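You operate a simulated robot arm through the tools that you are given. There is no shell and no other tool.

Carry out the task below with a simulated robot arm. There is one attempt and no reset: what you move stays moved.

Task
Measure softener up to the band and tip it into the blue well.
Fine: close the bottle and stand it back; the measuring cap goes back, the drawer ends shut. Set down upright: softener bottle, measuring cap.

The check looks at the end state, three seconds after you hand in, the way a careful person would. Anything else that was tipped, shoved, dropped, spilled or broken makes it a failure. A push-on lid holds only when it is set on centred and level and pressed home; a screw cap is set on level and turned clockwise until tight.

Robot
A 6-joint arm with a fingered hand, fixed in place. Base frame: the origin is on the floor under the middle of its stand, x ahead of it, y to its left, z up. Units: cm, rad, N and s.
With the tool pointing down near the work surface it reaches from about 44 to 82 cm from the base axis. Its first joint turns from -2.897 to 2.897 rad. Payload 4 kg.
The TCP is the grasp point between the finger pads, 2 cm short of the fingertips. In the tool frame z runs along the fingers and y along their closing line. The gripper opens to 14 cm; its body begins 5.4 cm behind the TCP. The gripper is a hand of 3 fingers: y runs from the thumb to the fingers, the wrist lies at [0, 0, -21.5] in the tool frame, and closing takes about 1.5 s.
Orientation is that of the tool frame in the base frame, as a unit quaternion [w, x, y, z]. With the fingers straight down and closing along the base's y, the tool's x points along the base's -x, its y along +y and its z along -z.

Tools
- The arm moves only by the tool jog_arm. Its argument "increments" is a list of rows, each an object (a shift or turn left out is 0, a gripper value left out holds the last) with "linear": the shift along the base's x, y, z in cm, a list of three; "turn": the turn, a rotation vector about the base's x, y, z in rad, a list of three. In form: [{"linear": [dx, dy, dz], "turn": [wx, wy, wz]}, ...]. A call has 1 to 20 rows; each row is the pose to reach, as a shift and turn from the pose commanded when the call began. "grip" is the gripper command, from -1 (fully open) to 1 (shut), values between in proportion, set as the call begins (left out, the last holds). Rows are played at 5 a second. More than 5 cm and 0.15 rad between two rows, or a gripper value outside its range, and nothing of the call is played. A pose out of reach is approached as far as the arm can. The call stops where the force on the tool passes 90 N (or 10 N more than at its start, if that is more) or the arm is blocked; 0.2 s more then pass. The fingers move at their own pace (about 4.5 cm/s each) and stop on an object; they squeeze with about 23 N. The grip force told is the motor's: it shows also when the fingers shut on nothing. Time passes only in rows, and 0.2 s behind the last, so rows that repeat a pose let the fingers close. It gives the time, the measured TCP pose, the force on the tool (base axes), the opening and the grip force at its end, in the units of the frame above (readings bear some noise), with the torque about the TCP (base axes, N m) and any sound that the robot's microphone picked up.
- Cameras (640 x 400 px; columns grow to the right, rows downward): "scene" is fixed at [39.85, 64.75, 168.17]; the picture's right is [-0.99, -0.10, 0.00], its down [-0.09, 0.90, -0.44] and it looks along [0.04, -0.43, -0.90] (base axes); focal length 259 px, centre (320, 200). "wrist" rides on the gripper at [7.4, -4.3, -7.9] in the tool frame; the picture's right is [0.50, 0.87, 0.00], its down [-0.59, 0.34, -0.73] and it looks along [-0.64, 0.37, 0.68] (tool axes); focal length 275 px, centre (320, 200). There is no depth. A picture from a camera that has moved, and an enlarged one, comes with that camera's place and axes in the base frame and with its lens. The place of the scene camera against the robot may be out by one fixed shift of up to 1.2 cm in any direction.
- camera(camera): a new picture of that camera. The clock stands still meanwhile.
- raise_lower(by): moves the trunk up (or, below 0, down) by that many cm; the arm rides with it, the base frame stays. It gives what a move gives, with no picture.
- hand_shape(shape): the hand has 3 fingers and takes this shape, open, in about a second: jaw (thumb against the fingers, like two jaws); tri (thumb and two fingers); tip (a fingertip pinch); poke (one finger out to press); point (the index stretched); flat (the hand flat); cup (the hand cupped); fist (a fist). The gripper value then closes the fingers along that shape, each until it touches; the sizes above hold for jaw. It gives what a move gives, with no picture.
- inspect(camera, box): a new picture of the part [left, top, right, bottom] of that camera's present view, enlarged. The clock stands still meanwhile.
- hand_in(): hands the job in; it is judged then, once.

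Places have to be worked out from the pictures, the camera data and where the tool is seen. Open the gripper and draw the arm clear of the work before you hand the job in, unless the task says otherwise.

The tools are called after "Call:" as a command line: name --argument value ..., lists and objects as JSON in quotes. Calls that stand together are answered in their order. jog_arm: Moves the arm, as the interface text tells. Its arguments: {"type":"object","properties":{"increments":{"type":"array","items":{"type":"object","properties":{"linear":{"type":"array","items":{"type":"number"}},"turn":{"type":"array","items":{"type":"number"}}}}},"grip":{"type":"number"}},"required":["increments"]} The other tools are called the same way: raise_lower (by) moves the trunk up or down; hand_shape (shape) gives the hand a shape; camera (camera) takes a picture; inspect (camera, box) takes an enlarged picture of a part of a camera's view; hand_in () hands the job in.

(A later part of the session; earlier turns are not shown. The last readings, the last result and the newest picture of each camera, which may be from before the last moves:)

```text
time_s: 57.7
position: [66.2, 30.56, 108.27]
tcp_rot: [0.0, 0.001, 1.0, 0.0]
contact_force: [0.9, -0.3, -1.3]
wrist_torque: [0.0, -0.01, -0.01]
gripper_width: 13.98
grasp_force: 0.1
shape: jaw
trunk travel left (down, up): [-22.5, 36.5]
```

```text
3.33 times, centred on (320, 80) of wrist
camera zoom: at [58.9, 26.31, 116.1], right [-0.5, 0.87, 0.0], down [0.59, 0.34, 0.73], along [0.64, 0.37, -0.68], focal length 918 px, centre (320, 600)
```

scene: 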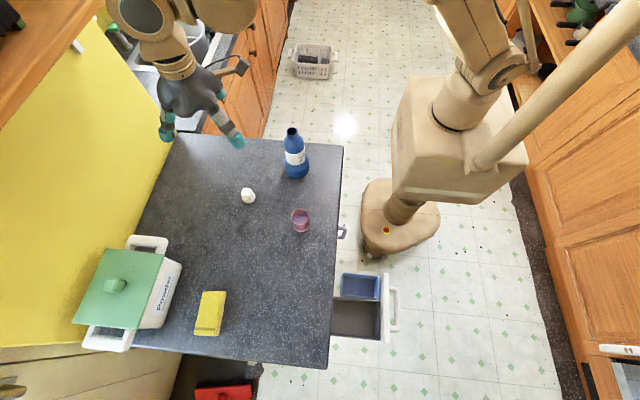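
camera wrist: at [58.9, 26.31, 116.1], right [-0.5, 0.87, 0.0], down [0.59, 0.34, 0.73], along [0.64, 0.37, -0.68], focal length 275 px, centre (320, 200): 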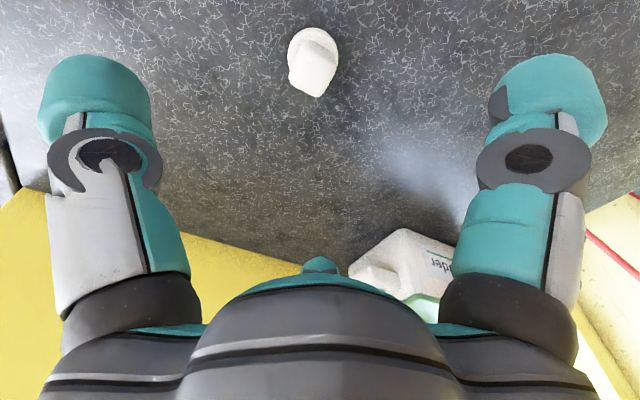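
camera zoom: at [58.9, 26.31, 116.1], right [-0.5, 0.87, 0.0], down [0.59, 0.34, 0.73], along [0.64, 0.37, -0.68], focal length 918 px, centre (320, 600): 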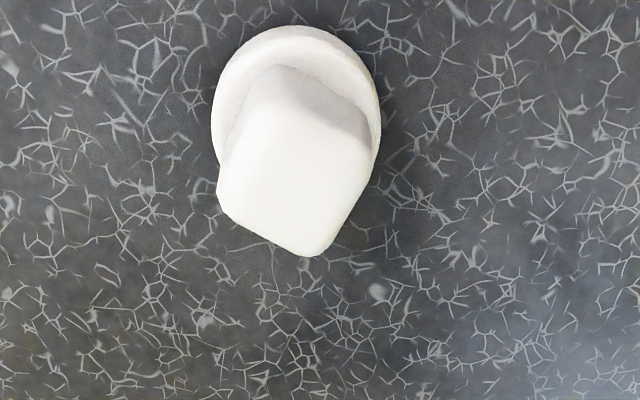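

The cap's knob is a roughly 2.7 cm square block, centred at about (66.65, 30.15), top at z about 95.5. I centre the hand over it and lower to TCP z 94.3.

Call:
jog_arm --increments '[{"linear": [0.35, -0.45, -3]}, {"linear": [0.35, -0.45, -6]}, {"linear": [0.35, -0.45, -9]}, {"linear": [0.35, -0.45, -11]}, {"linear": [0.35, -0.45, -12.5]}, {"linear": [0.35, -0.45, -13.9]}]'

Call:
camera --camera "wrist"

Call:
inspect --camera "scene" --box '[200, 120, 300, 220]'

```text
time_s: 59.1
position: [66.44, 29.93, 94.33]
tcp_rot: [0.0, 0.0, 1.0, 0.0]
contact_force: [0.2, 0.4, 0.0]
wrist_torque: [-0.01, 0.0, -0.01]
gripper_width: 13.97
grasp_force: 0.0
shape: jaw
trunk travel left (down, up): [-22.5, 36.5]
```

```text
taken
camera wrist: at [59.07, 25.61, 102.13], right [-0.5, 0.87, 0.0], down [0.59, 0.34, 0.73], along [0.64, 0.37, -0.68], focal length 275 px, centre (320, 200)
```

wrist: 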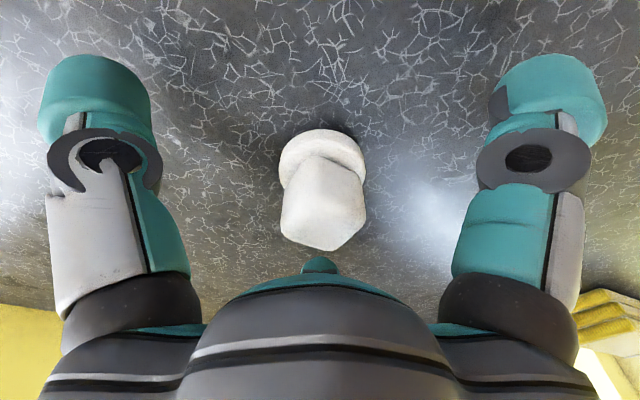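

```text
4.00 times, centred on (250, 170) of scene
camera zoom: at [39.85, 64.75, 168.17], right [-0.99, -0.1, 0.0], down [-0.09, 0.9, -0.44], along [0.04, -0.43, -0.9], focal length 1034 px, centre (600, 320)
```

zoom: 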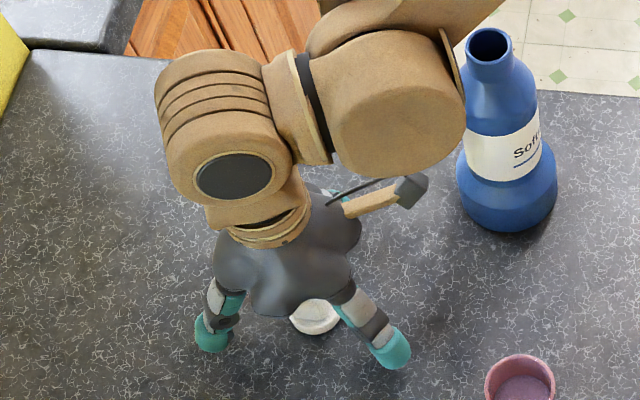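

The cap sits at (66.6, 30.15), just beside the TCP at (66.47, 29.9). I correct by 2 mm and close on the knob.

Call:
jog_arm --increments '[{"linear": [0.13, 0.23, 0]}, {"linear": [0.13, 0.23, 0]}, {"linear": [0.13, 0.23, 0]}, {"linear": [0.13, 0.23, 0]}, {"linear": [0.13, 0.23, 0]}]' --grip 0.2

Call:
camera --camera "wrist"

```text
time_s: 60.3
position: [66.68, 30.14, 94.41]
tcp_rot: [0.0, 0.001, 1.0, 0.0]
contact_force: [-0.1, -1.1, 0.0]
wrist_torque: [0.0, 0.04, -0.06]
gripper_width: 5.65
grasp_force: 0.1
shape: jaw
trunk travel left (down, up): [-22.5, 36.5]
```

```text
taken
camera wrist: at [59.35, 25.88, 102.17], right [-0.5, 0.87, 0.0], down [0.59, 0.34, 0.73], along [0.64, 0.37, -0.68], focal length 275 px, centre (320, 200)
```

wrist: 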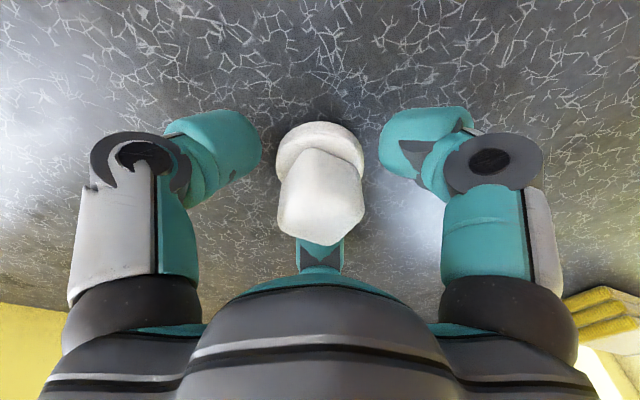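

Fingers are closing evenly around the knob. I close fully.

Call:
jog_arm --increments '[{"linear": [-0.1, 0, 0]}, {"linear": [-0.1, 0, 0]}, {"linear": [-0.1, 0, 0]}, {"linear": [-0.1, 0, 0]}, {"linear": [-0.1, 0, 0]}]' --grip 1

Call:
camera --camera "wrist"

```text
time_s: 61.5
position: [66.6, 30.1, 94.41]
tcp_rot: [0.001, 0.001, 1.0, 0.0]
contact_force: [0.4, 0.2, -0.8]
wrist_torque: [-0.02, 0.0, 0.01]
gripper_width: 2.88
grasp_force: 23.3
shape: jaw
trunk travel left (down, up): [-22.5, 36.5]
```

```text
taken
camera wrist: at [59.23, 25.85, 102.23], right [-0.5, 0.87, 0.0], down [0.59, 0.34, 0.73], along [0.64, 0.37, -0.68], focal length 275 px, centre (320, 200)
```

wrist: 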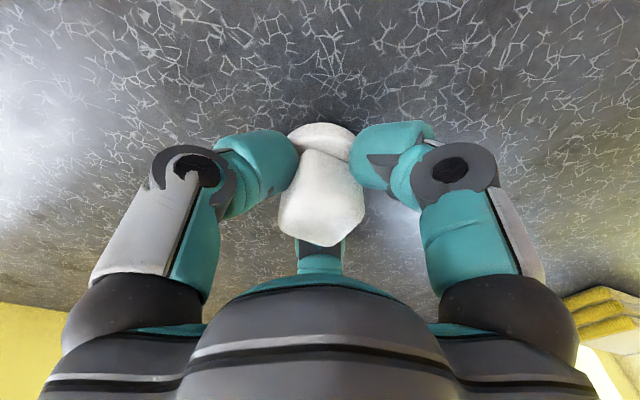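

Knob held at a 2.9 cm width with 23 N. I lift it straight up and check how it sits.

Call:
jog_arm --increments '[{"linear": [0, 0, 1]}, {"linear": [0, 0, 3]}, {"linear": [0, 0, 6]}, {"linear": [0, 0, 10]}, {"linear": [0, 0, 14]}, {"linear": [0, 0, 18]}, {"linear": [0, 0, 22]}, {"linear": [0, 0, 26]}]'

Call:
camera --camera "wrist"

Call:
camera --camera "scene"

```text
time_s: 63.3
position: [66.58, 29.95, 120.75]
tcp_rot: [0.0, 0.0, 1.0, 0.0]
contact_force: [-0.3, -0.4, -0.4]
wrist_torque: [0.02, -0.01, -0.05]
gripper_width: 2.88
grasp_force: 22.9
shape: jaw
trunk travel left (down, up): [-22.5, 36.5]
```

```text
taken
camera wrist: at [59.18, 25.71, 128.6], right [-0.5, 0.87, 0.0], down [0.59, 0.34, 0.73], along [0.64, 0.37, -0.68], focal length 275 px, centre (320, 200)
```

wrist: 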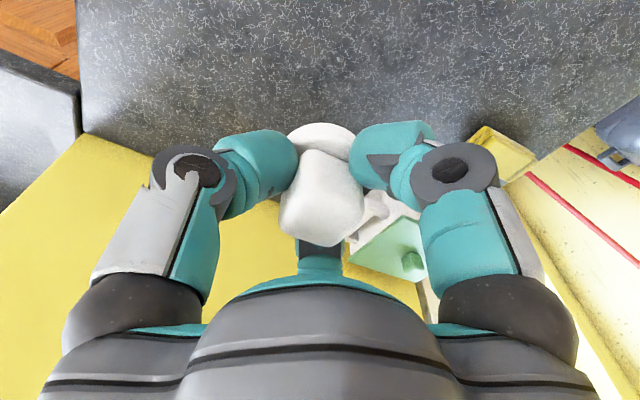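

```text
taken
```

scene: 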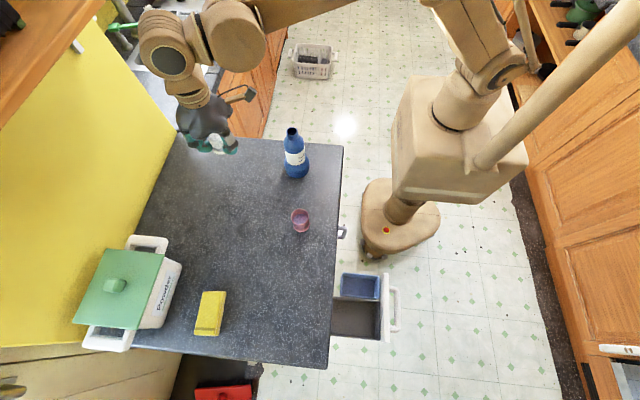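

The cap is held level. I carry it over toward the bottle at z 126 and will use the wrist camera to locate the mouth precisely.

Call:
jog_arm --increments '[{"linear": [-1, -1, 2]}, {"linear": [-3, -3, 4]}, {"linear": [-5, -5, 5.3]}, {"linear": [-7.5, -7.5, 5.3]}, {"linear": [-10, -9.5, 5.3]}, {"linear": [-12, -11.5, 5.3]}, {"linear": [-14.1, -12.9, 5.3]}]'

Call:
camera --camera "wrist"

Call:
inspect --camera "wrist" --box '[260, 0, 380, 120]'

Call:
camera --camera "scene"

```text
time_s: 64.9
position: [52.53, 17.01, 125.75]
tcp_rot: [0.001, 0.0, 1.0, -0.001]
contact_force: [0.1, 0.2, 0.6]
wrist_torque: [0.0, 0.0, -0.02]
gripper_width: 2.86
grasp_force: 22.9
shape: jaw
trunk travel left (down, up): [-22.5, 36.5]
```

```text
taken
camera wrist: at [45.17, 12.78, 133.66], right [-0.5, 0.87, 0.0], down [0.59, 0.34, 0.73], along [0.64, 0.37, -0.68], focal length 275 px, centre (320, 200)
```

wrist: 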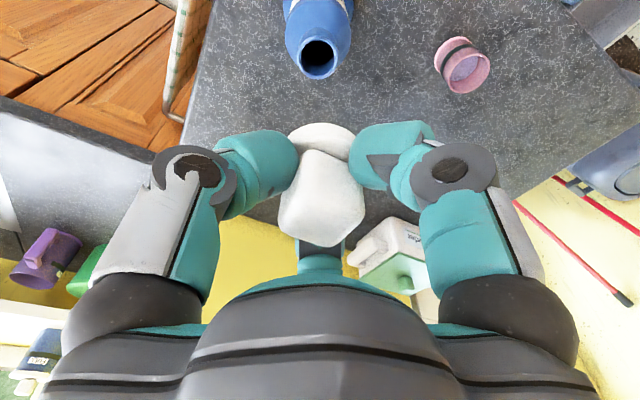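

```text
3.33 times, centred on (320, 60) of wrist
camera zoom: at [45.17, 12.78, 133.66], right [-0.5, 0.87, 0.0], down [0.59, 0.34, 0.73], along [0.64, 0.37, -0.68], focal length 918 px, centre (320, 667)
```

zoom: 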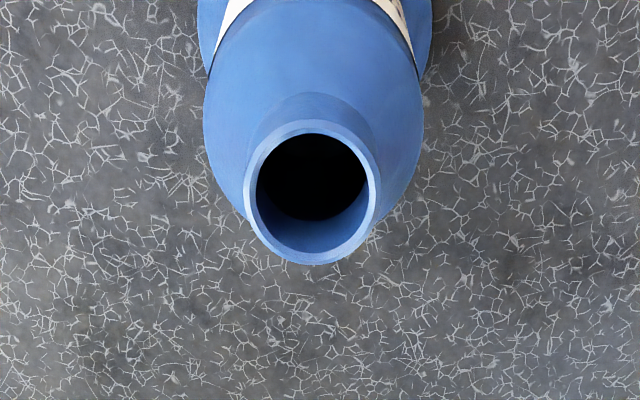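

```text
taken
```

scene: 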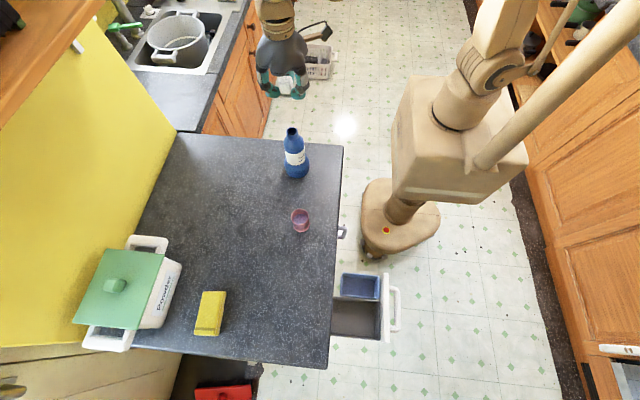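

From here the mouth centre's ray passes about (52.65, 16.9) at z 110. To pin the height and position by triangulation, I shift sideways 6 cm and look again.

Call:
jog_arm --increments '[{"linear": [1.5, -2.6, 0]}, {"linear": [3, -5.2, 0]}, {"linear": [3, -5.2, 0]}]'

Call:
inspect --camera "wrist" --box '[330, 0, 450, 120]'

Call:
jog_arm --increments '[{"linear": [-3, 5.2, 0]}, {"linear": [-4.5, 7.8, 0]}, {"linear": [-6, 10.4, 0]}, {"linear": [-6, 10.4, 0]}]'

Call:
inspect --camera "wrist" --box '[190, 0, 310, 120]'

```text
time_s: 65.7
position: [55.83, 11.93, 125.81]
tcp_rot: [0.0, 0.0, 1.0, 0.0]
contact_force: [0.0, -0.1, 0.3]
wrist_torque: [0.01, 0.01, 0.01]
gripper_width: 2.88
grasp_force: 22.6
shape: jaw
trunk travel left (down, up): [-22.5, 36.5]
```

```text
3.33 times, centred on (390, 60) of wrist
camera zoom: at [48.47, 7.7, 133.6], right [-0.5, 0.87, 0.0], down [0.59, 0.34, 0.73], along [0.64, 0.37, -0.68], focal length 918 px, centre (87, 667)
```

zoom: 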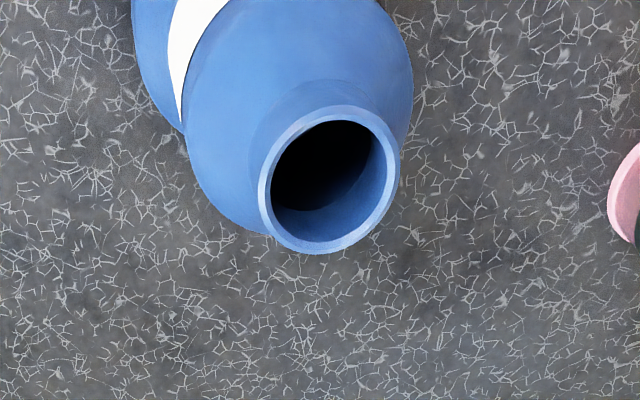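

```text
refused: row 1 steps farther than a row can; nothing moved
```

```text
3.33 times, centred on (250, 60) of wrist
camera zoom: at [48.47, 7.7, 133.6], right [-0.5, 0.87, 0.0], down [0.59, 0.34, 0.73], along [0.64, 0.37, -0.68], focal length 918 px, centre (553, 667)
```

zoom: 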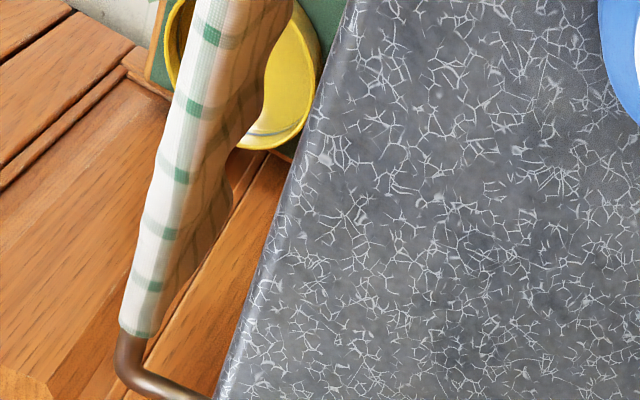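

Triangulating the two views puts the mouth centre at about (52.7, 16.9, 110.0). One row was too long and was refused; I take the third view from the other side in shorter steps.

Call:
jog_arm --increments '[{"linear": [-1.5, 2.6, 0]}, {"linear": [-3, 5.2, 0]}, {"linear": [-4.5, 7.8, 0]}, {"linear": [-6, 10.4, 0]}, {"linear": [-6, 10.4, 0]}]'

Call:
inspect --camera "wrist" --box '[190, 0, 310, 120]'

```text
time_s: 66.9
position: [49.64, 22.3, 125.86]
tcp_rot: [0.0, 0.0, 1.0, 0.0]
contact_force: [0.0, -0.2, -1.0]
wrist_torque: [0.03, 0.05, -0.01]
gripper_width: 2.87
grasp_force: 23.2
shape: jaw
trunk travel left (down, up): [-22.5, 36.5]
```

```text
3.33 times, centred on (250, 60) of wrist
camera zoom: at [42.26, 18.12, 133.69], right [-0.5, 0.87, 0.0], down [0.59, 0.34, 0.73], along [0.64, 0.37, -0.68], focal length 918 px, centre (553, 667)
```

zoom: 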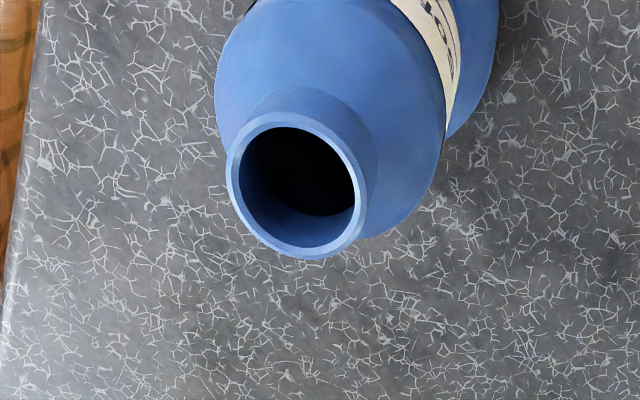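

Three views agree: mouth centre at (52.73, 16.91, 109.9). Now I check the cap's own centring and levelness in the grip with an enlarged wrist view.

Call:
inspect --camera "wrist" --box '[260, 100, 390, 260]'

Call:
inspect --camera "scene" --box '[240, 20, 340, 140]'

```text
2.50 times, centred on (325, 180) of wrist
camera zoom: at [42.26, 18.12, 133.69], right [-0.5, 0.87, 0.0], down [0.59, 0.34, 0.73], along [0.64, 0.37, -0.68], focal length 688 px, centre (308, 250)
```

zoom: 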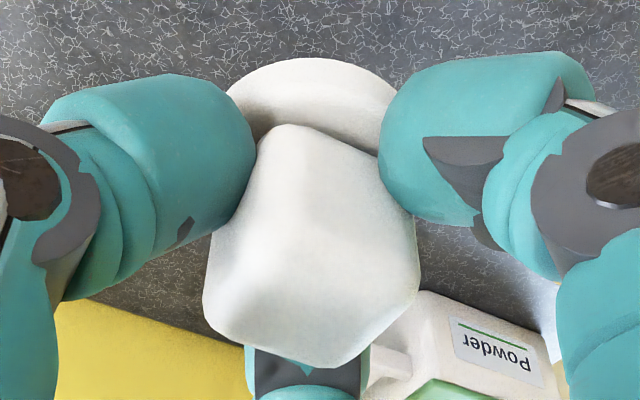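

```text
3.33 times, centred on (290, 80) of scene
camera zoom: at [39.85, 64.75, 168.17], right [-0.99, -0.1, 0.0], down [-0.09, 0.9, -0.44], along [0.04, -0.43, -0.9], focal length 862 px, centre (420, 600)
```

zoom: 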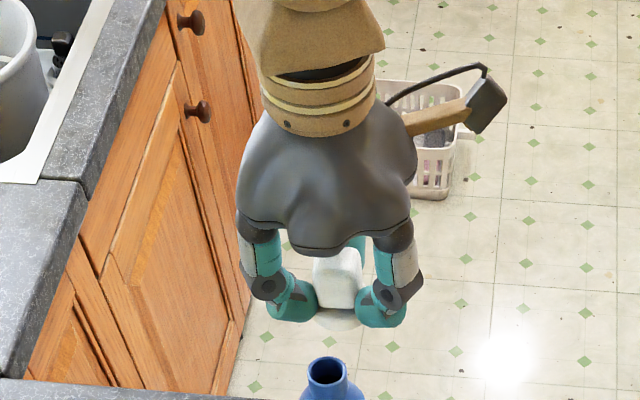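

The views suggest the cap's flange sits over a centimetre above the counter, so there may be a plug or skirt below it. To see the underside I tilt the hand so that it faces the scene camera.

Call:
jog_arm --increments '[{"linear": [0, 0, 0.5], "turn": [0.14, 0, 0]}, {"linear": [0, 0, 1], "turn": [0.28, 0, 0]}, {"linear": [0, 0, 1.5], "turn": [0.42, 0, 0]}, {"linear": [0, 0, 2], "turn": [0.56, 0, 0]}, {"linear": [0, 0, 2.5], "turn": [0.7, 0, 0]}, {"linear": [0, 0, 3], "turn": [0.84, 0, 0]}, {"linear": [0, 0, 3.5], "turn": [0.98, 0, 0]}, {"linear": [0, 0, 4], "turn": [1.12, 0, 0]}, {"linear": [0, 0, 4], "turn": [1.26, 0, 0]}, {"linear": [0, 0, 4], "turn": [1.4, 0, 0]}, {"linear": [0, 0, 4], "turn": [1.54, 0, 0]}]'

Call:
camera --camera "scene"

Call:
inspect --camera "scene" --box '[260, 60, 330, 150]'

```text
time_s: 69.3
position: [49.65, 22.36, 129.84]
tcp_rot: [0.0, 0.0, 0.718, 0.696]
contact_force: [0.6, -0.4, -0.8]
wrist_torque: [-0.01, -0.02, -0.02]
gripper_width: 2.87
grasp_force: 23.1
shape: jaw
trunk travel left (down, up): [-22.5, 36.5]
```

```text
taken
```

scene: 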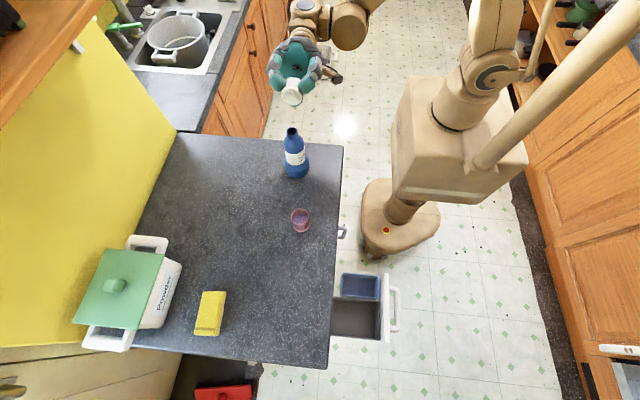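

```text
4.44 times, centred on (295, 105) of scene
camera zoom: at [39.85, 64.75, 168.17], right [-0.99, -0.1, 0.0], down [-0.09, 0.9, -0.44], along [0.04, -0.43, -0.9], focal length 1149 px, centre (431, 622)
```

zoom: 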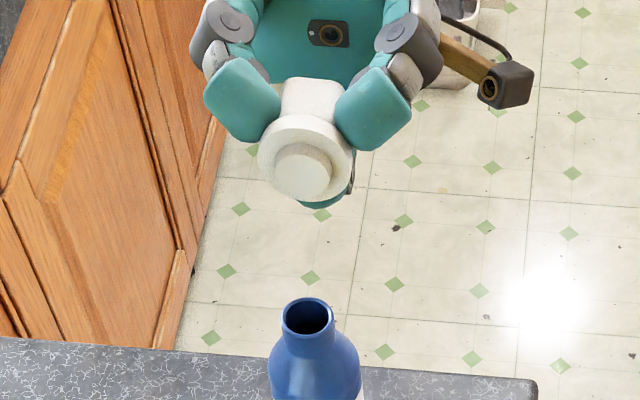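

The cap is a stopper: a plug about 2.6 cm wide sticks out below the flange and must enter the 2.7 cm mouth, so it is push-on and needs accurate centring. I enlarge it to measure.

Call:
inspect --camera "scene" --box '[280, 75, 306, 108]'

Call:
camera --camera "wrist"

```text
12.12 times, centred on (293, 92) of scene
camera zoom: at [39.85, 64.75, 168.17], right [-0.99, -0.1, 0.0], down [-0.09, 0.9, -0.44], along [0.04, -0.43, -0.9], focal length 3134 px, centre (647, 1515)
```

zoom: 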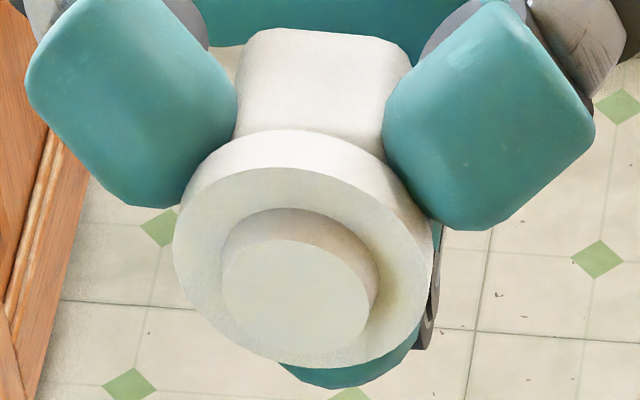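

```text
taken
camera wrist: at [42.33, 14.42, 125.62], right [-0.5, 0.03, 0.87], down [0.59, -0.72, 0.36], along [0.64, 0.69, 0.35], focal length 275 px, centre (320, 200)
```

wrist: 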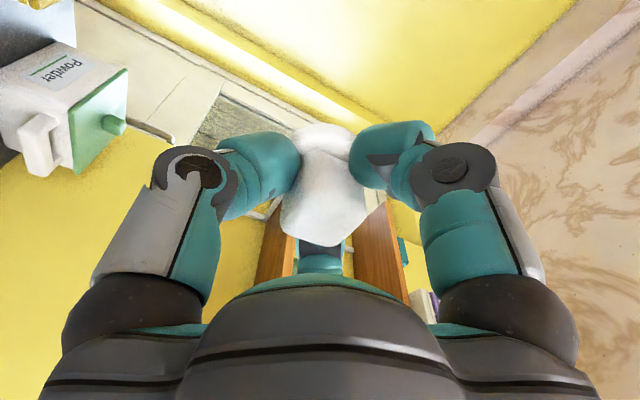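

The plug is about 2.35 cm wide, so there is roughly 1.5 mm radial play in the 2.7 cm mouth. I turn the hand back to vertical and bring the stopper a few centimetres above the mouth for a precise alignment check.

Call:
jog_arm --increments '[{"linear": [0, 0, 0], "turn": [-0.14, 0, 0]}, {"linear": [0, 0, 0], "turn": [-0.28, 0, 0]}, {"linear": [0, 0, 0], "turn": [-0.42, 0, 0]}, {"linear": [0.5, -0.9, 0], "turn": [-0.56, 0, 0]}, {"linear": [1, -1.8, 0], "turn": [-0.7, 0, 0]}, {"linear": [1.5, -2.7, 0], "turn": [-0.84, 0, 0]}, {"linear": [2, -3.6, 0], "turn": [-0.98, 0, 0]}, {"linear": [2.5, -4.5, 0], "turn": [-1.12, 0, 0]}, {"linear": [3.08, -5.4, 0], "turn": [-1.26, 0, 0]}, {"linear": [3.08, -5.4, -1], "turn": [-1.4, 0, 0]}, {"linear": [3.08, -5.4, -4], "turn": [-1.54, 0, 0]}, {"linear": [3.08, -5.4, -8]}, {"linear": [3.08, -5.4, -11], "turn": [-1.54, 0, 0]}]'

Call:
camera --camera "wrist"

```text
refused: row 12 steps farther than a row can; nothing moved
```

```text
taken
camera wrist: at [42.33, 14.42, 125.62], right [-0.5, 0.03, 0.87], down [0.59, -0.72, 0.36], along [0.64, 0.69, 0.35], focal length 275 px, centre (320, 200)
```

wrist: 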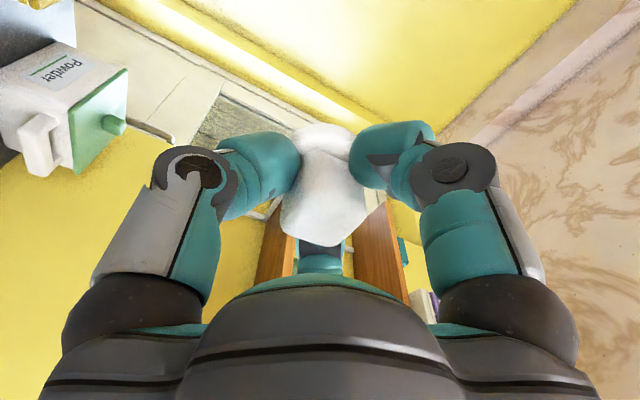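

I left the turn out of one row, so the call was refused and nothing moved. I resend it with the turn given in every row.

Call:
jog_arm --increments '[{"linear": [0, 0, 0], "turn": [-0.14, 0, 0]}, {"linear": [0, 0, 0], "turn": [-0.28, 0, 0]}, {"linear": [0, 0, 0], "turn": [-0.42, 0, 0]}, {"linear": [0.5, -0.9, 0], "turn": [-0.56, 0, 0]}, {"linear": [1, -1.8, 0], "turn": [-0.7, 0, 0]}, {"linear": [1.5, -2.7, 0], "turn": [-0.84, 0, 0]}, {"linear": [2, -3.6, 0], "turn": [-0.98, 0, 0]}, {"linear": [2.5, -4.5, 0], "turn": [-1.12, 0, 0]}, {"linear": [3.08, -5.4, 0], "turn": [-1.26, 0, 0]}, {"linear": [3.08, -5.4, -1], "turn": [-1.4, 0, 0]}, {"linear": [3.08, -5.4, -4], "turn": [-1.54, 0, 0]}, {"linear": [3.08, -5.4, -8], "turn": [-1.54, 0, 0]}, {"linear": [3.08, -5.4, -11], "turn": [-1.54, 0, 0]}]'

Call:
camera --camera "wrist"

Call:
inspect --camera "scene" --box '[262, 85, 322, 155]'

```text
time_s: 72.1
position: [52.84, 17.17, 119.07]
tcp_rot: [0.0, 0.0, 1.0, -0.001]
contact_force: [0.1, 0.1, -0.9]
wrist_torque: [0.01, 0.0, 0.02]
gripper_width: 2.84
grasp_force: 23.1
shape: jaw
trunk travel left (down, up): [-22.5, 36.5]
```

```text
taken
camera wrist: at [45.49, 12.9, 126.84], right [-0.5, 0.87, 0.0], down [0.59, 0.34, 0.73], along [0.64, 0.37, -0.68], focal length 275 px, centre (320, 200)
```

wrist: 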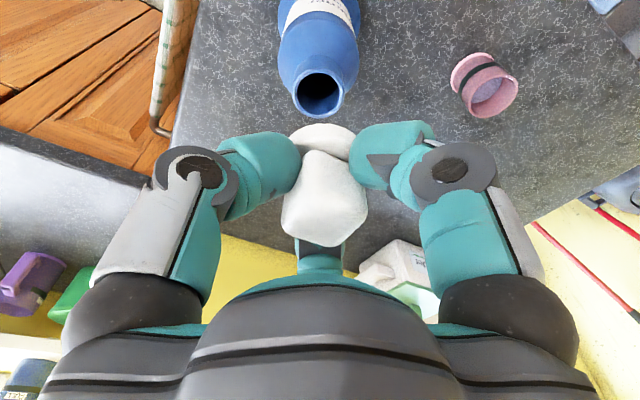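

```text
5.71 times, centred on (292, 120) of scene
camera zoom: at [39.85, 64.75, 168.17], right [-0.99, -0.1, 0.0], down [-0.09, 0.9, -0.44], along [0.04, -0.43, -0.9], focal length 1478 px, centre (480, 657)
```

zoom: 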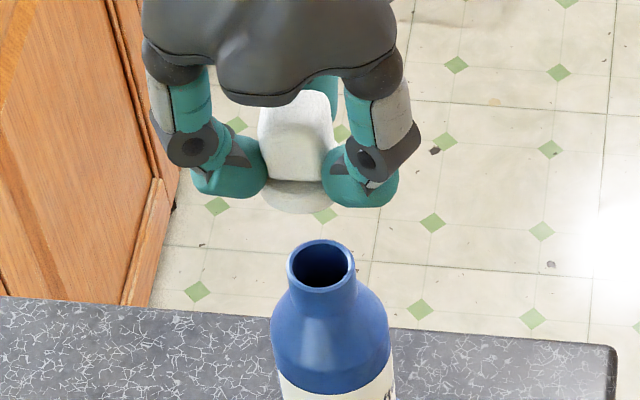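

The mouth and the stopper are both visible now. I enlarge both views to compare their columns accurately.

Call:
inspect --camera "scene" --box '[278, 98, 308, 138]'

Call:
inspect --camera "wrist" --box '[270, 50, 370, 150]'

```text
10.00 times, centred on (293, 118) of scene
camera zoom: at [39.85, 64.75, 168.17], right [-0.99, -0.1, 0.0], down [-0.09, 0.9, -0.44], along [0.04, -0.43, -0.9], focal length 2586 px, centre (590, 1020)
```

zoom: 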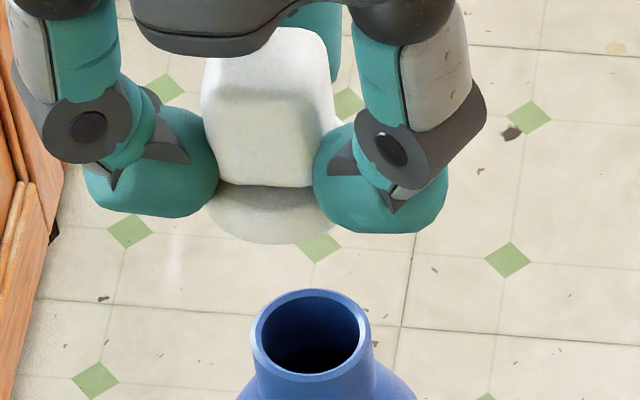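

```text
4.00 times, centred on (320, 100) of wrist
camera zoom: at [45.49, 12.9, 126.84], right [-0.5, 0.87, 0.0], down [0.59, 0.34, 0.73], along [0.64, 0.37, -0.68], focal length 1101 px, centre (320, 600)
```

zoom: 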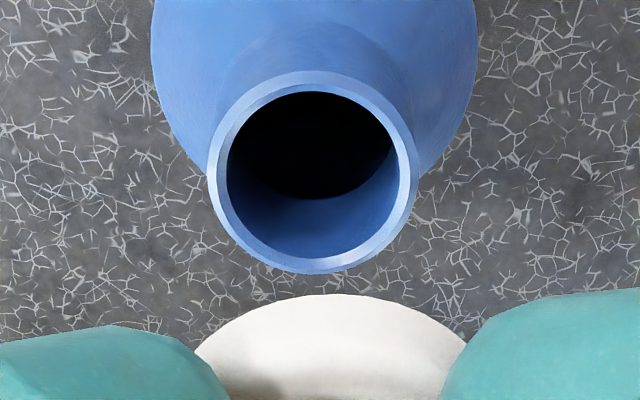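

Wrist view: mouth again at (52.72, 16.94). The stopper's flange seems slightly off the TCP; I magnify the flange in the scene view to measure its centre column better.

Call:
inspect --camera "scene" --box '[282, 108, 304, 126]'

Call:
inspect --camera "wrist" --box '[280, 110, 370, 170]'

```text
16.00 times, centred on (293, 117) of scene
camera zoom: at [39.85, 64.75, 168.17], right [-0.99, -0.1, 0.0], down [-0.09, 0.9, -0.44], along [0.04, -0.43, -0.9], focal length 4137 px, centre (752, 1528)
```

zoom: 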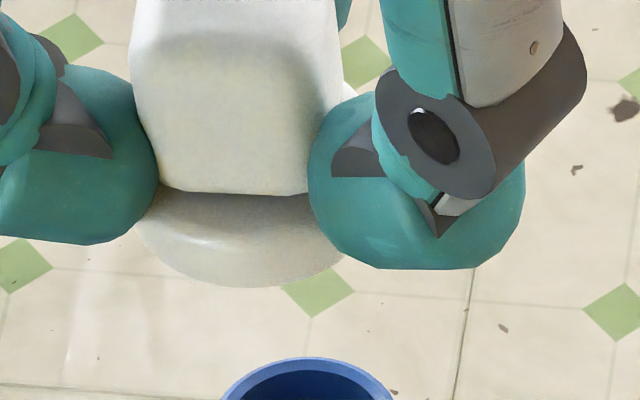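

```text
6.67 times, centred on (325, 140) of wrist
camera zoom: at [45.49, 12.9, 126.84], right [-0.5, 0.87, 0.0], down [0.59, 0.34, 0.73], along [0.64, 0.37, -0.68], focal length 1835 px, centre (287, 600)
```

zoom: 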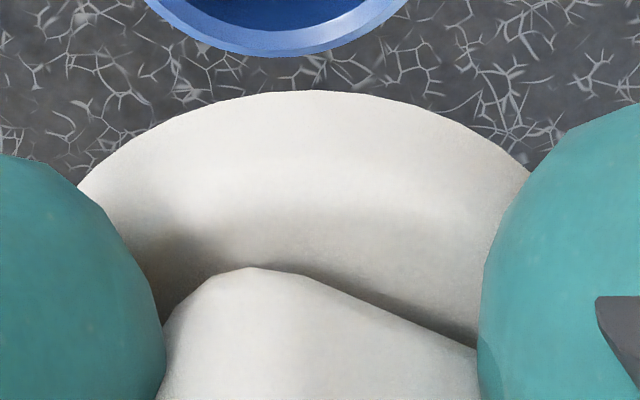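

Correcting for perspective, the stopper's axis is offset about (−0.2, +0.05) from the TCP. I shift to put it over the mouth and lower until the plug is just above the rim, then check again.

Call:
jog_arm --increments '[{"linear": [0.03, -0.32, -1]}, {"linear": [0.03, -0.32, -2.5]}, {"linear": [0.03, -0.32, -3.7]}, {"linear": [0.03, -0.32, -4.4]}, {"linear": [0.03, -0.32, -4.4]}]'

Call:
inspect --camera "scene" --box '[280, 108, 310, 140]'

Call:
inspect --camera "wrist" --box '[270, 80, 370, 170]'

```text
time_s: 73.3
position: [52.65, 16.74, 114.33]
tcp_rot: [-0.001, -0.001, 1.0, 0.0]
contact_force: [0.6, -0.5, -0.5]
wrist_torque: [0.01, -0.01, 0.01]
gripper_width: 2.85
grasp_force: 22.4
shape: jaw
trunk travel left (down, up): [-22.5, 36.5]
```

```text
12.50 times, centred on (295, 124) of scene
camera zoom: at [39.85, 64.75, 168.17], right [-0.99, -0.1, 0.0], down [-0.09, 0.9, -0.44], along [0.04, -0.43, -0.9], focal length 3232 px, centre (632, 1150)
```

zoom: 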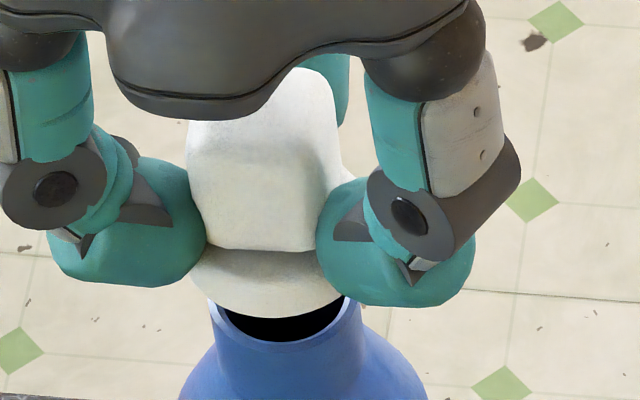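

```text
4.44 times, centred on (320, 125) of wrist
camera zoom: at [45.34, 12.53, 122.26], right [-0.5, 0.87, 0.0], down [0.59, 0.34, 0.73], along [0.64, 0.37, -0.68], focal length 1224 px, centre (320, 533)
```

zoom: 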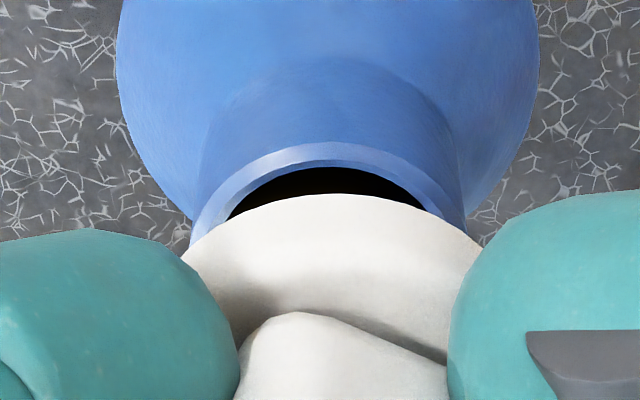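

The stopper is now about 1.5 mm too far toward −x and otherwise centred. I shift +0.15 in x, −0.04 in y, lower slightly, and recheck both views.

Call:
jog_arm --increments '[{"linear": [0.15, -0.04, 0]}, {"linear": [0.15, -0.04, -0.3]}, {"linear": [0.15, -0.04, -0.3]}, {"linear": [0.15, -0.04, -0.3]}]'

Call:
inspect --camera "scene" --box '[280, 108, 310, 140]'

Call:
inspect --camera "wrist" --box '[270, 80, 370, 170]'

```text
time_s: 74.3
position: [52.82, 16.74, 114.01]
tcp_rot: [-0.001, 0.0, 1.0, 0.0]
contact_force: [-0.2, 0.5, 0.0]
wrist_torque: [0.02, -0.03, -0.02]
gripper_width: 2.85
grasp_force: 22.7
shape: jaw
trunk travel left (down, up): [-22.5, 36.5]
```

```text
12.50 times, centred on (295, 124) of scene
camera zoom: at [39.85, 64.75, 168.17], right [-0.99, -0.1, 0.0], down [-0.09, 0.9, -0.44], along [0.04, -0.43, -0.9], focal length 3232 px, centre (632, 1150)
```

zoom: 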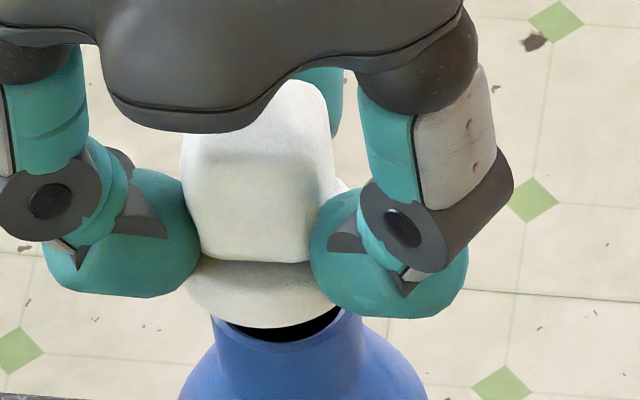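

```text
4.44 times, centred on (320, 125) of wrist
camera zoom: at [45.5, 12.52, 121.88], right [-0.5, 0.87, 0.0], down [0.59, 0.34, 0.73], along [0.64, 0.37, -0.68], focal length 1224 px, centre (320, 533)
```

zoom: 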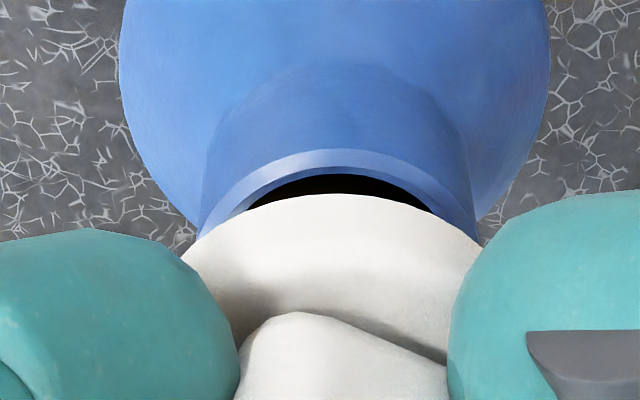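

Both views now show the stopper centred over the mouth. I lower in small steps and watch the force for the plug entering.

Call:
jog_arm --increments '[{"linear": [0, 0, -0.2]}, {"linear": [0, 0, -0.4]}, {"linear": [0, 0, -0.6]}, {"linear": [0, 0, -0.8]}]'

Call:
inspect --camera "wrist" --box '[270, 80, 370, 170]'

Call:
inspect --camera "scene" --box '[270, 105, 320, 185]'

```text
time_s: 75.3
position: [52.87, 16.81, 113.4]
tcp_rot: [0.0, 0.0, 1.0, 0.0]
contact_force: [0.2, -0.7, 3.1]
wrist_torque: [0.0, 0.01, 0.02]
gripper_width: 2.87
grasp_force: 23.2
shape: jaw
trunk travel left (down, up): [-22.5, 36.5]
```

```text
4.44 times, centred on (320, 125) of wrist
camera zoom: at [45.6, 12.48, 121.16], right [-0.5, 0.87, 0.0], down [0.59, 0.34, 0.73], along [0.64, 0.37, -0.68], focal length 1224 px, centre (320, 533)
```

zoom: 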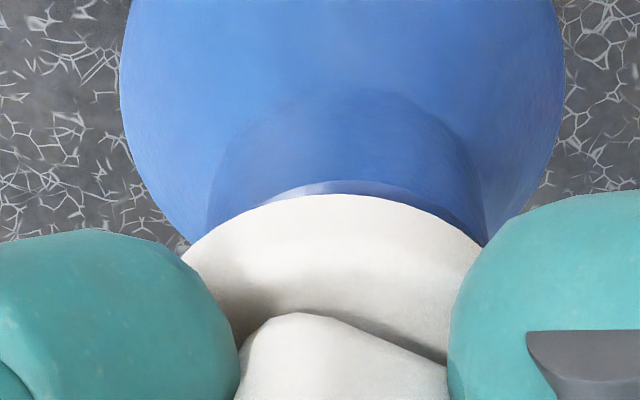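

```text
5.00 times, centred on (295, 145) of scene
camera zoom: at [39.85, 64.75, 168.17], right [-0.99, -0.1, 0.0], down [-0.09, 0.9, -0.44], along [0.04, -0.43, -0.9], focal length 1293 px, centre (445, 475)
```

zoom: 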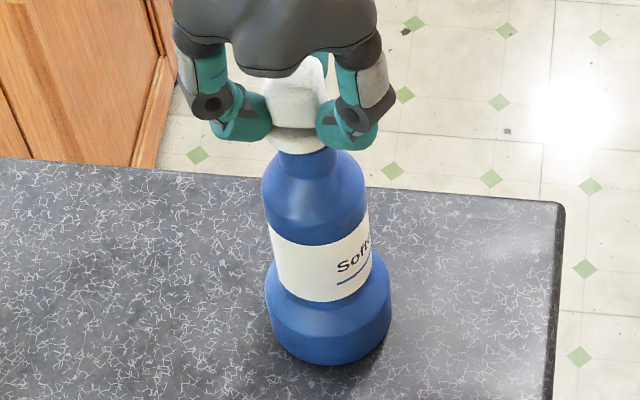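

Light contact (3 N) with the plug about at rim height; the hand has drifted about 1 mm in +x. I correct by (−0.1, +0.04) and press on gently in small steps.

Call:
jog_arm --increments '[{"linear": [-0.1, 0.04, 0.1]}, {"linear": [-0.1, 0.04, 0.1]}, {"linear": [-0.1, 0.04, -0.1]}, {"linear": [-0.1, 0.04, -0.3]}, {"linear": [-0.1, 0.04, -0.3]}]'

Call:
inspect --camera "wrist" --box '[270, 80, 370, 170]'

```text
time_s: 76.5
position: [52.77, 16.72, 112.98]
tcp_rot: [0.0, 0.0, 1.0, 0.0]
contact_force: [-0.1, -0.7, -0.7]
wrist_torque: [-0.03, -0.04, 0.02]
gripper_width: 2.85
grasp_force: 22.8
shape: jaw
trunk travel left (down, up): [-22.5, 36.5]
```

```text
4.44 times, centred on (320, 125) of wrist
camera zoom: at [45.45, 12.47, 120.79], right [-0.5, 0.87, 0.0], down [0.59, 0.34, 0.73], along [0.64, 0.37, -0.68], focal length 1224 px, centre (320, 533)
```

zoom: 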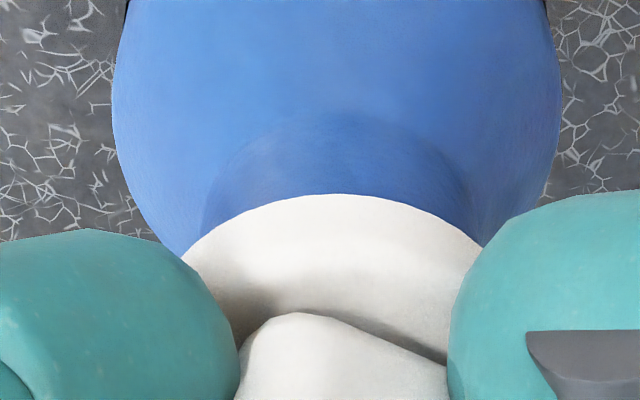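

No contact force at TCP z 112.9, lower than the rim contact: the plug has entered the mouth. I continue down in small steps.

Call:
jog_arm --increments '[{"linear": [0, 0, -0.2]}, {"linear": [0, 0, -0.4]}, {"linear": [0, 0, -0.6]}, {"linear": [0, 0, -0.6]}]'

Call:
inspect --camera "wrist" --box '[270, 80, 370, 170]'

Call:
inspect --camera "scene" --box '[270, 105, 320, 185]'

```text
time_s: 77.3
position: [52.48, 16.67, 112.82]
tcp_rot: [0.004, 0.0, 1.0, 0.0]
contact_force: [8.7, 2.2, 64.6]
wrist_torque: [0.44, -0.26, -0.04]
gripper_width: 3.16
grasp_force: 23.0
shape: jaw
trunk travel left (down, up): [-22.5, 36.5]
stopped in row 4: the force on the tool passed its limit at 94 N (the readings are from after the stop); the commanded pose is now the measured one
```

```text
4.44 times, centred on (320, 125) of wrist
camera zoom: at [45.17, 12.43, 120.56], right [-0.5, 0.87, 0.0], down [0.58, 0.34, 0.74], along [0.64, 0.37, -0.67], focal length 1224 px, centre (320, 533)
```

zoom: 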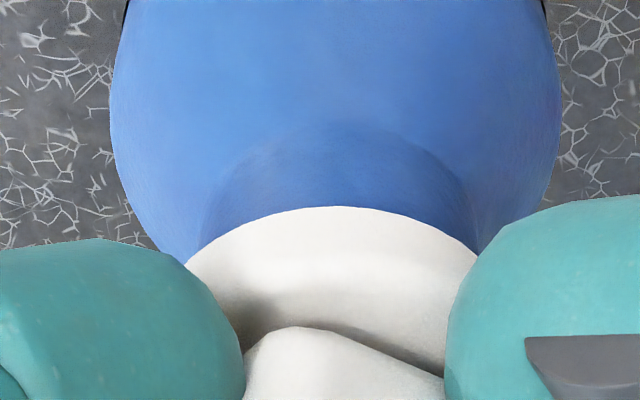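

```text
5.00 times, centred on (295, 145) of scene
camera zoom: at [39.85, 64.75, 168.17], right [-0.99, -0.1, 0.0], down [-0.09, 0.9, -0.44], along [0.04, -0.43, -0.9], focal length 1293 px, centre (445, 475)
```

zoom: 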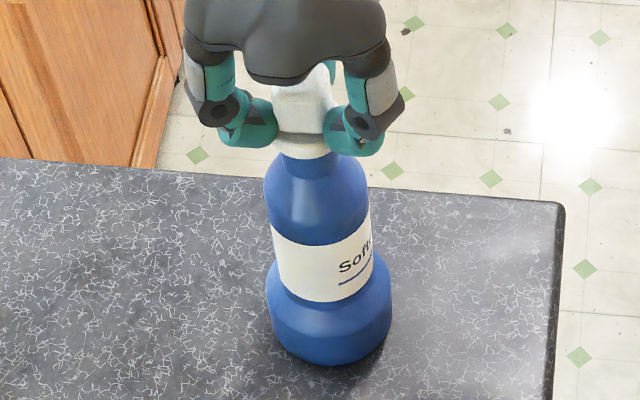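

The push met a hard stop (94 N peak) about 2 mm lower; the knob slid slightly in the fingers. I zoom in to see whether the flange is seated on the rim or the plug is caught.

Call:
inspect --camera "scene" --box '[282, 118, 312, 148]'

Call:
camera --camera "wrist"

```text
13.33 times, centred on (297, 133) of scene
camera zoom: at [39.85, 64.75, 168.17], right [-0.99, -0.1, 0.0], down [-0.09, 0.9, -0.44], along [0.04, -0.43, -0.9], focal length 3447 px, centre (627, 1093)
```

zoom: 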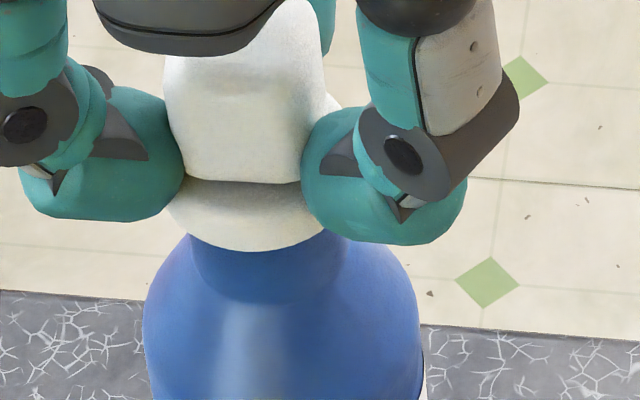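

```text
taken
camera wrist: at [45.17, 12.43, 120.56], right [-0.5, 0.87, 0.0], down [0.58, 0.34, 0.74], along [0.64, 0.37, -0.67], focal length 275 px, centre (320, 200)
```

wrist: 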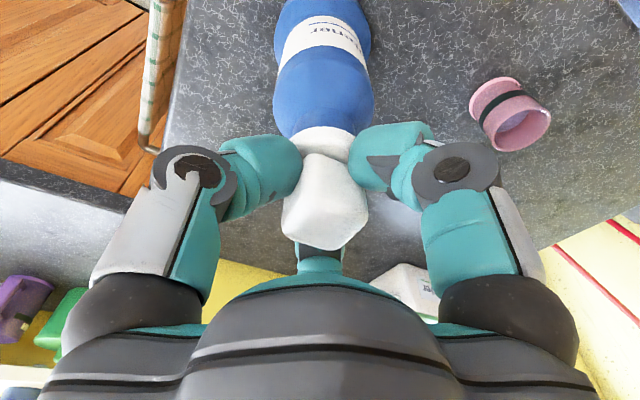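

By the scene view the flange is within 1–3 mm of the rim, nearly or fully seated. I relieve the push, open the fingers, rise a little, and look at how the stopper sits.

Call:
jog_arm --increments '[{"linear": [0.1, 0, 0.1]}, {"linear": [0.1, 0, 0.1]}]'

Call:
jog_arm --increments '[{"linear": [0, 0, 0]}, {"linear": [0, 0, 0]}, {"linear": [0, 0, 0]}, {"linear": [0, 0, 0]}, {"linear": [0, 0, 0]}, {"linear": [0, 0, 1]}, {"linear": [0, 0, 3]}, {"linear": [0, 0, 6]}, {"linear": [0, 0, 9]}]' --grip -0.6

Call:
inspect --camera "wrist" --box '[250, 0, 390, 120]'

Call:
inspect --camera "scene" --box '[275, 110, 320, 185]'

```text
time_s: 78.0
position: [52.55, 16.74, 112.8]
tcp_rot: [0.003, 0.0, 1.0, 0.001]
contact_force: [6.0, 0.0, 57.8]
wrist_torque: [0.38, -0.18, -0.04]
gripper_width: 3.19
grasp_force: 23.0
shape: jaw
trunk travel left (down, up): [-22.5, 36.5]
```

```text
time_s: 80.0
position: [52.69, 16.99, 121.64]
tcp_rot: [0.001, 0.0, 1.0, 0.0]
contact_force: [0.3, 0.2, 0.4]
wrist_torque: [-0.01, 0.01, 0.03]
gripper_width: 11.15
grasp_force: 0.0
shape: jaw
trunk travel left (down, up): [-22.5, 36.5]
```

```text
3.33 times, centred on (320, 60) of wrist
camera zoom: at [45.34, 12.68, 129.3], right [-0.5, 0.87, 0.0], down [0.59, 0.34, 0.74], along [0.64, 0.37, -0.68], focal length 918 px, centre (320, 667)
```

zoom: 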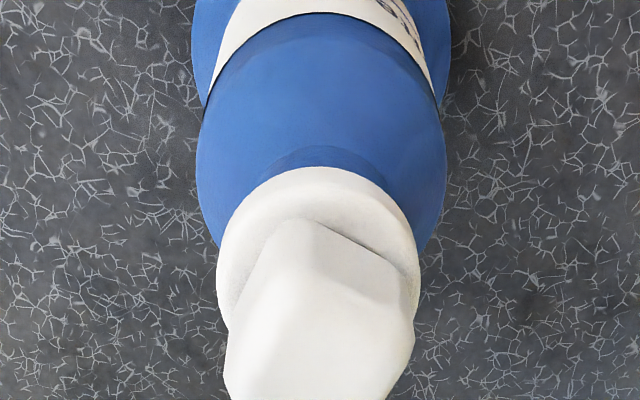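

```text
5.33 times, centred on (298, 148) of scene
camera zoom: at [39.85, 64.75, 168.17], right [-0.99, -0.1, 0.0], down [-0.09, 0.9, -0.44], along [0.04, -0.43, -0.9], focal length 1379 px, centre (440, 480)
```

zoom: 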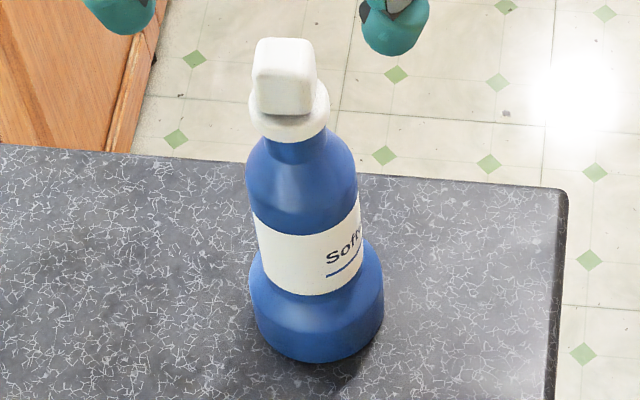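

The stopper sits upright and centred on the bottle. I zoom in closely to see whether there is any gap under the flange.

Call:
inspect --camera "scene" --box '[284, 114, 304, 144]'

Call:
inspect --camera "wrist" --box '[280, 30, 360, 130]'

```text
13.33 times, centred on (294, 129) of scene
camera zoom: at [39.85, 64.75, 168.17], right [-0.99, -0.1, 0.0], down [-0.09, 0.9, -0.44], along [0.04, -0.43, -0.9], focal length 3447 px, centre (667, 1147)
```

zoom: 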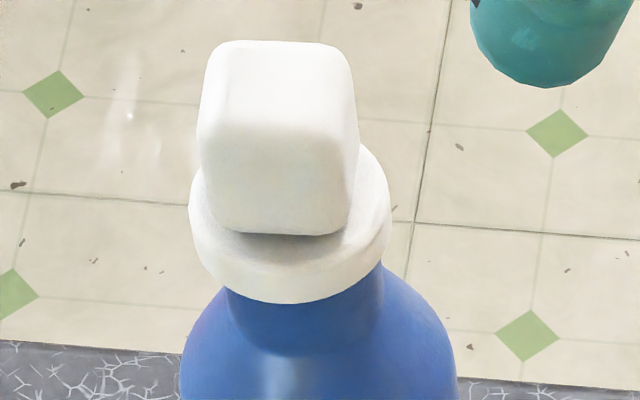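

```text
4.00 times, centred on (320, 80) of wrist
camera zoom: at [45.34, 12.68, 129.3], right [-0.5, 0.87, 0.0], down [0.59, 0.34, 0.74], along [0.64, 0.37, -0.68], focal length 1101 px, centre (320, 680)
```

zoom: 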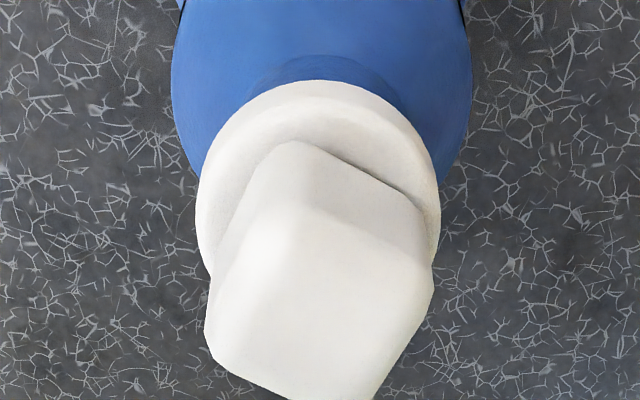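

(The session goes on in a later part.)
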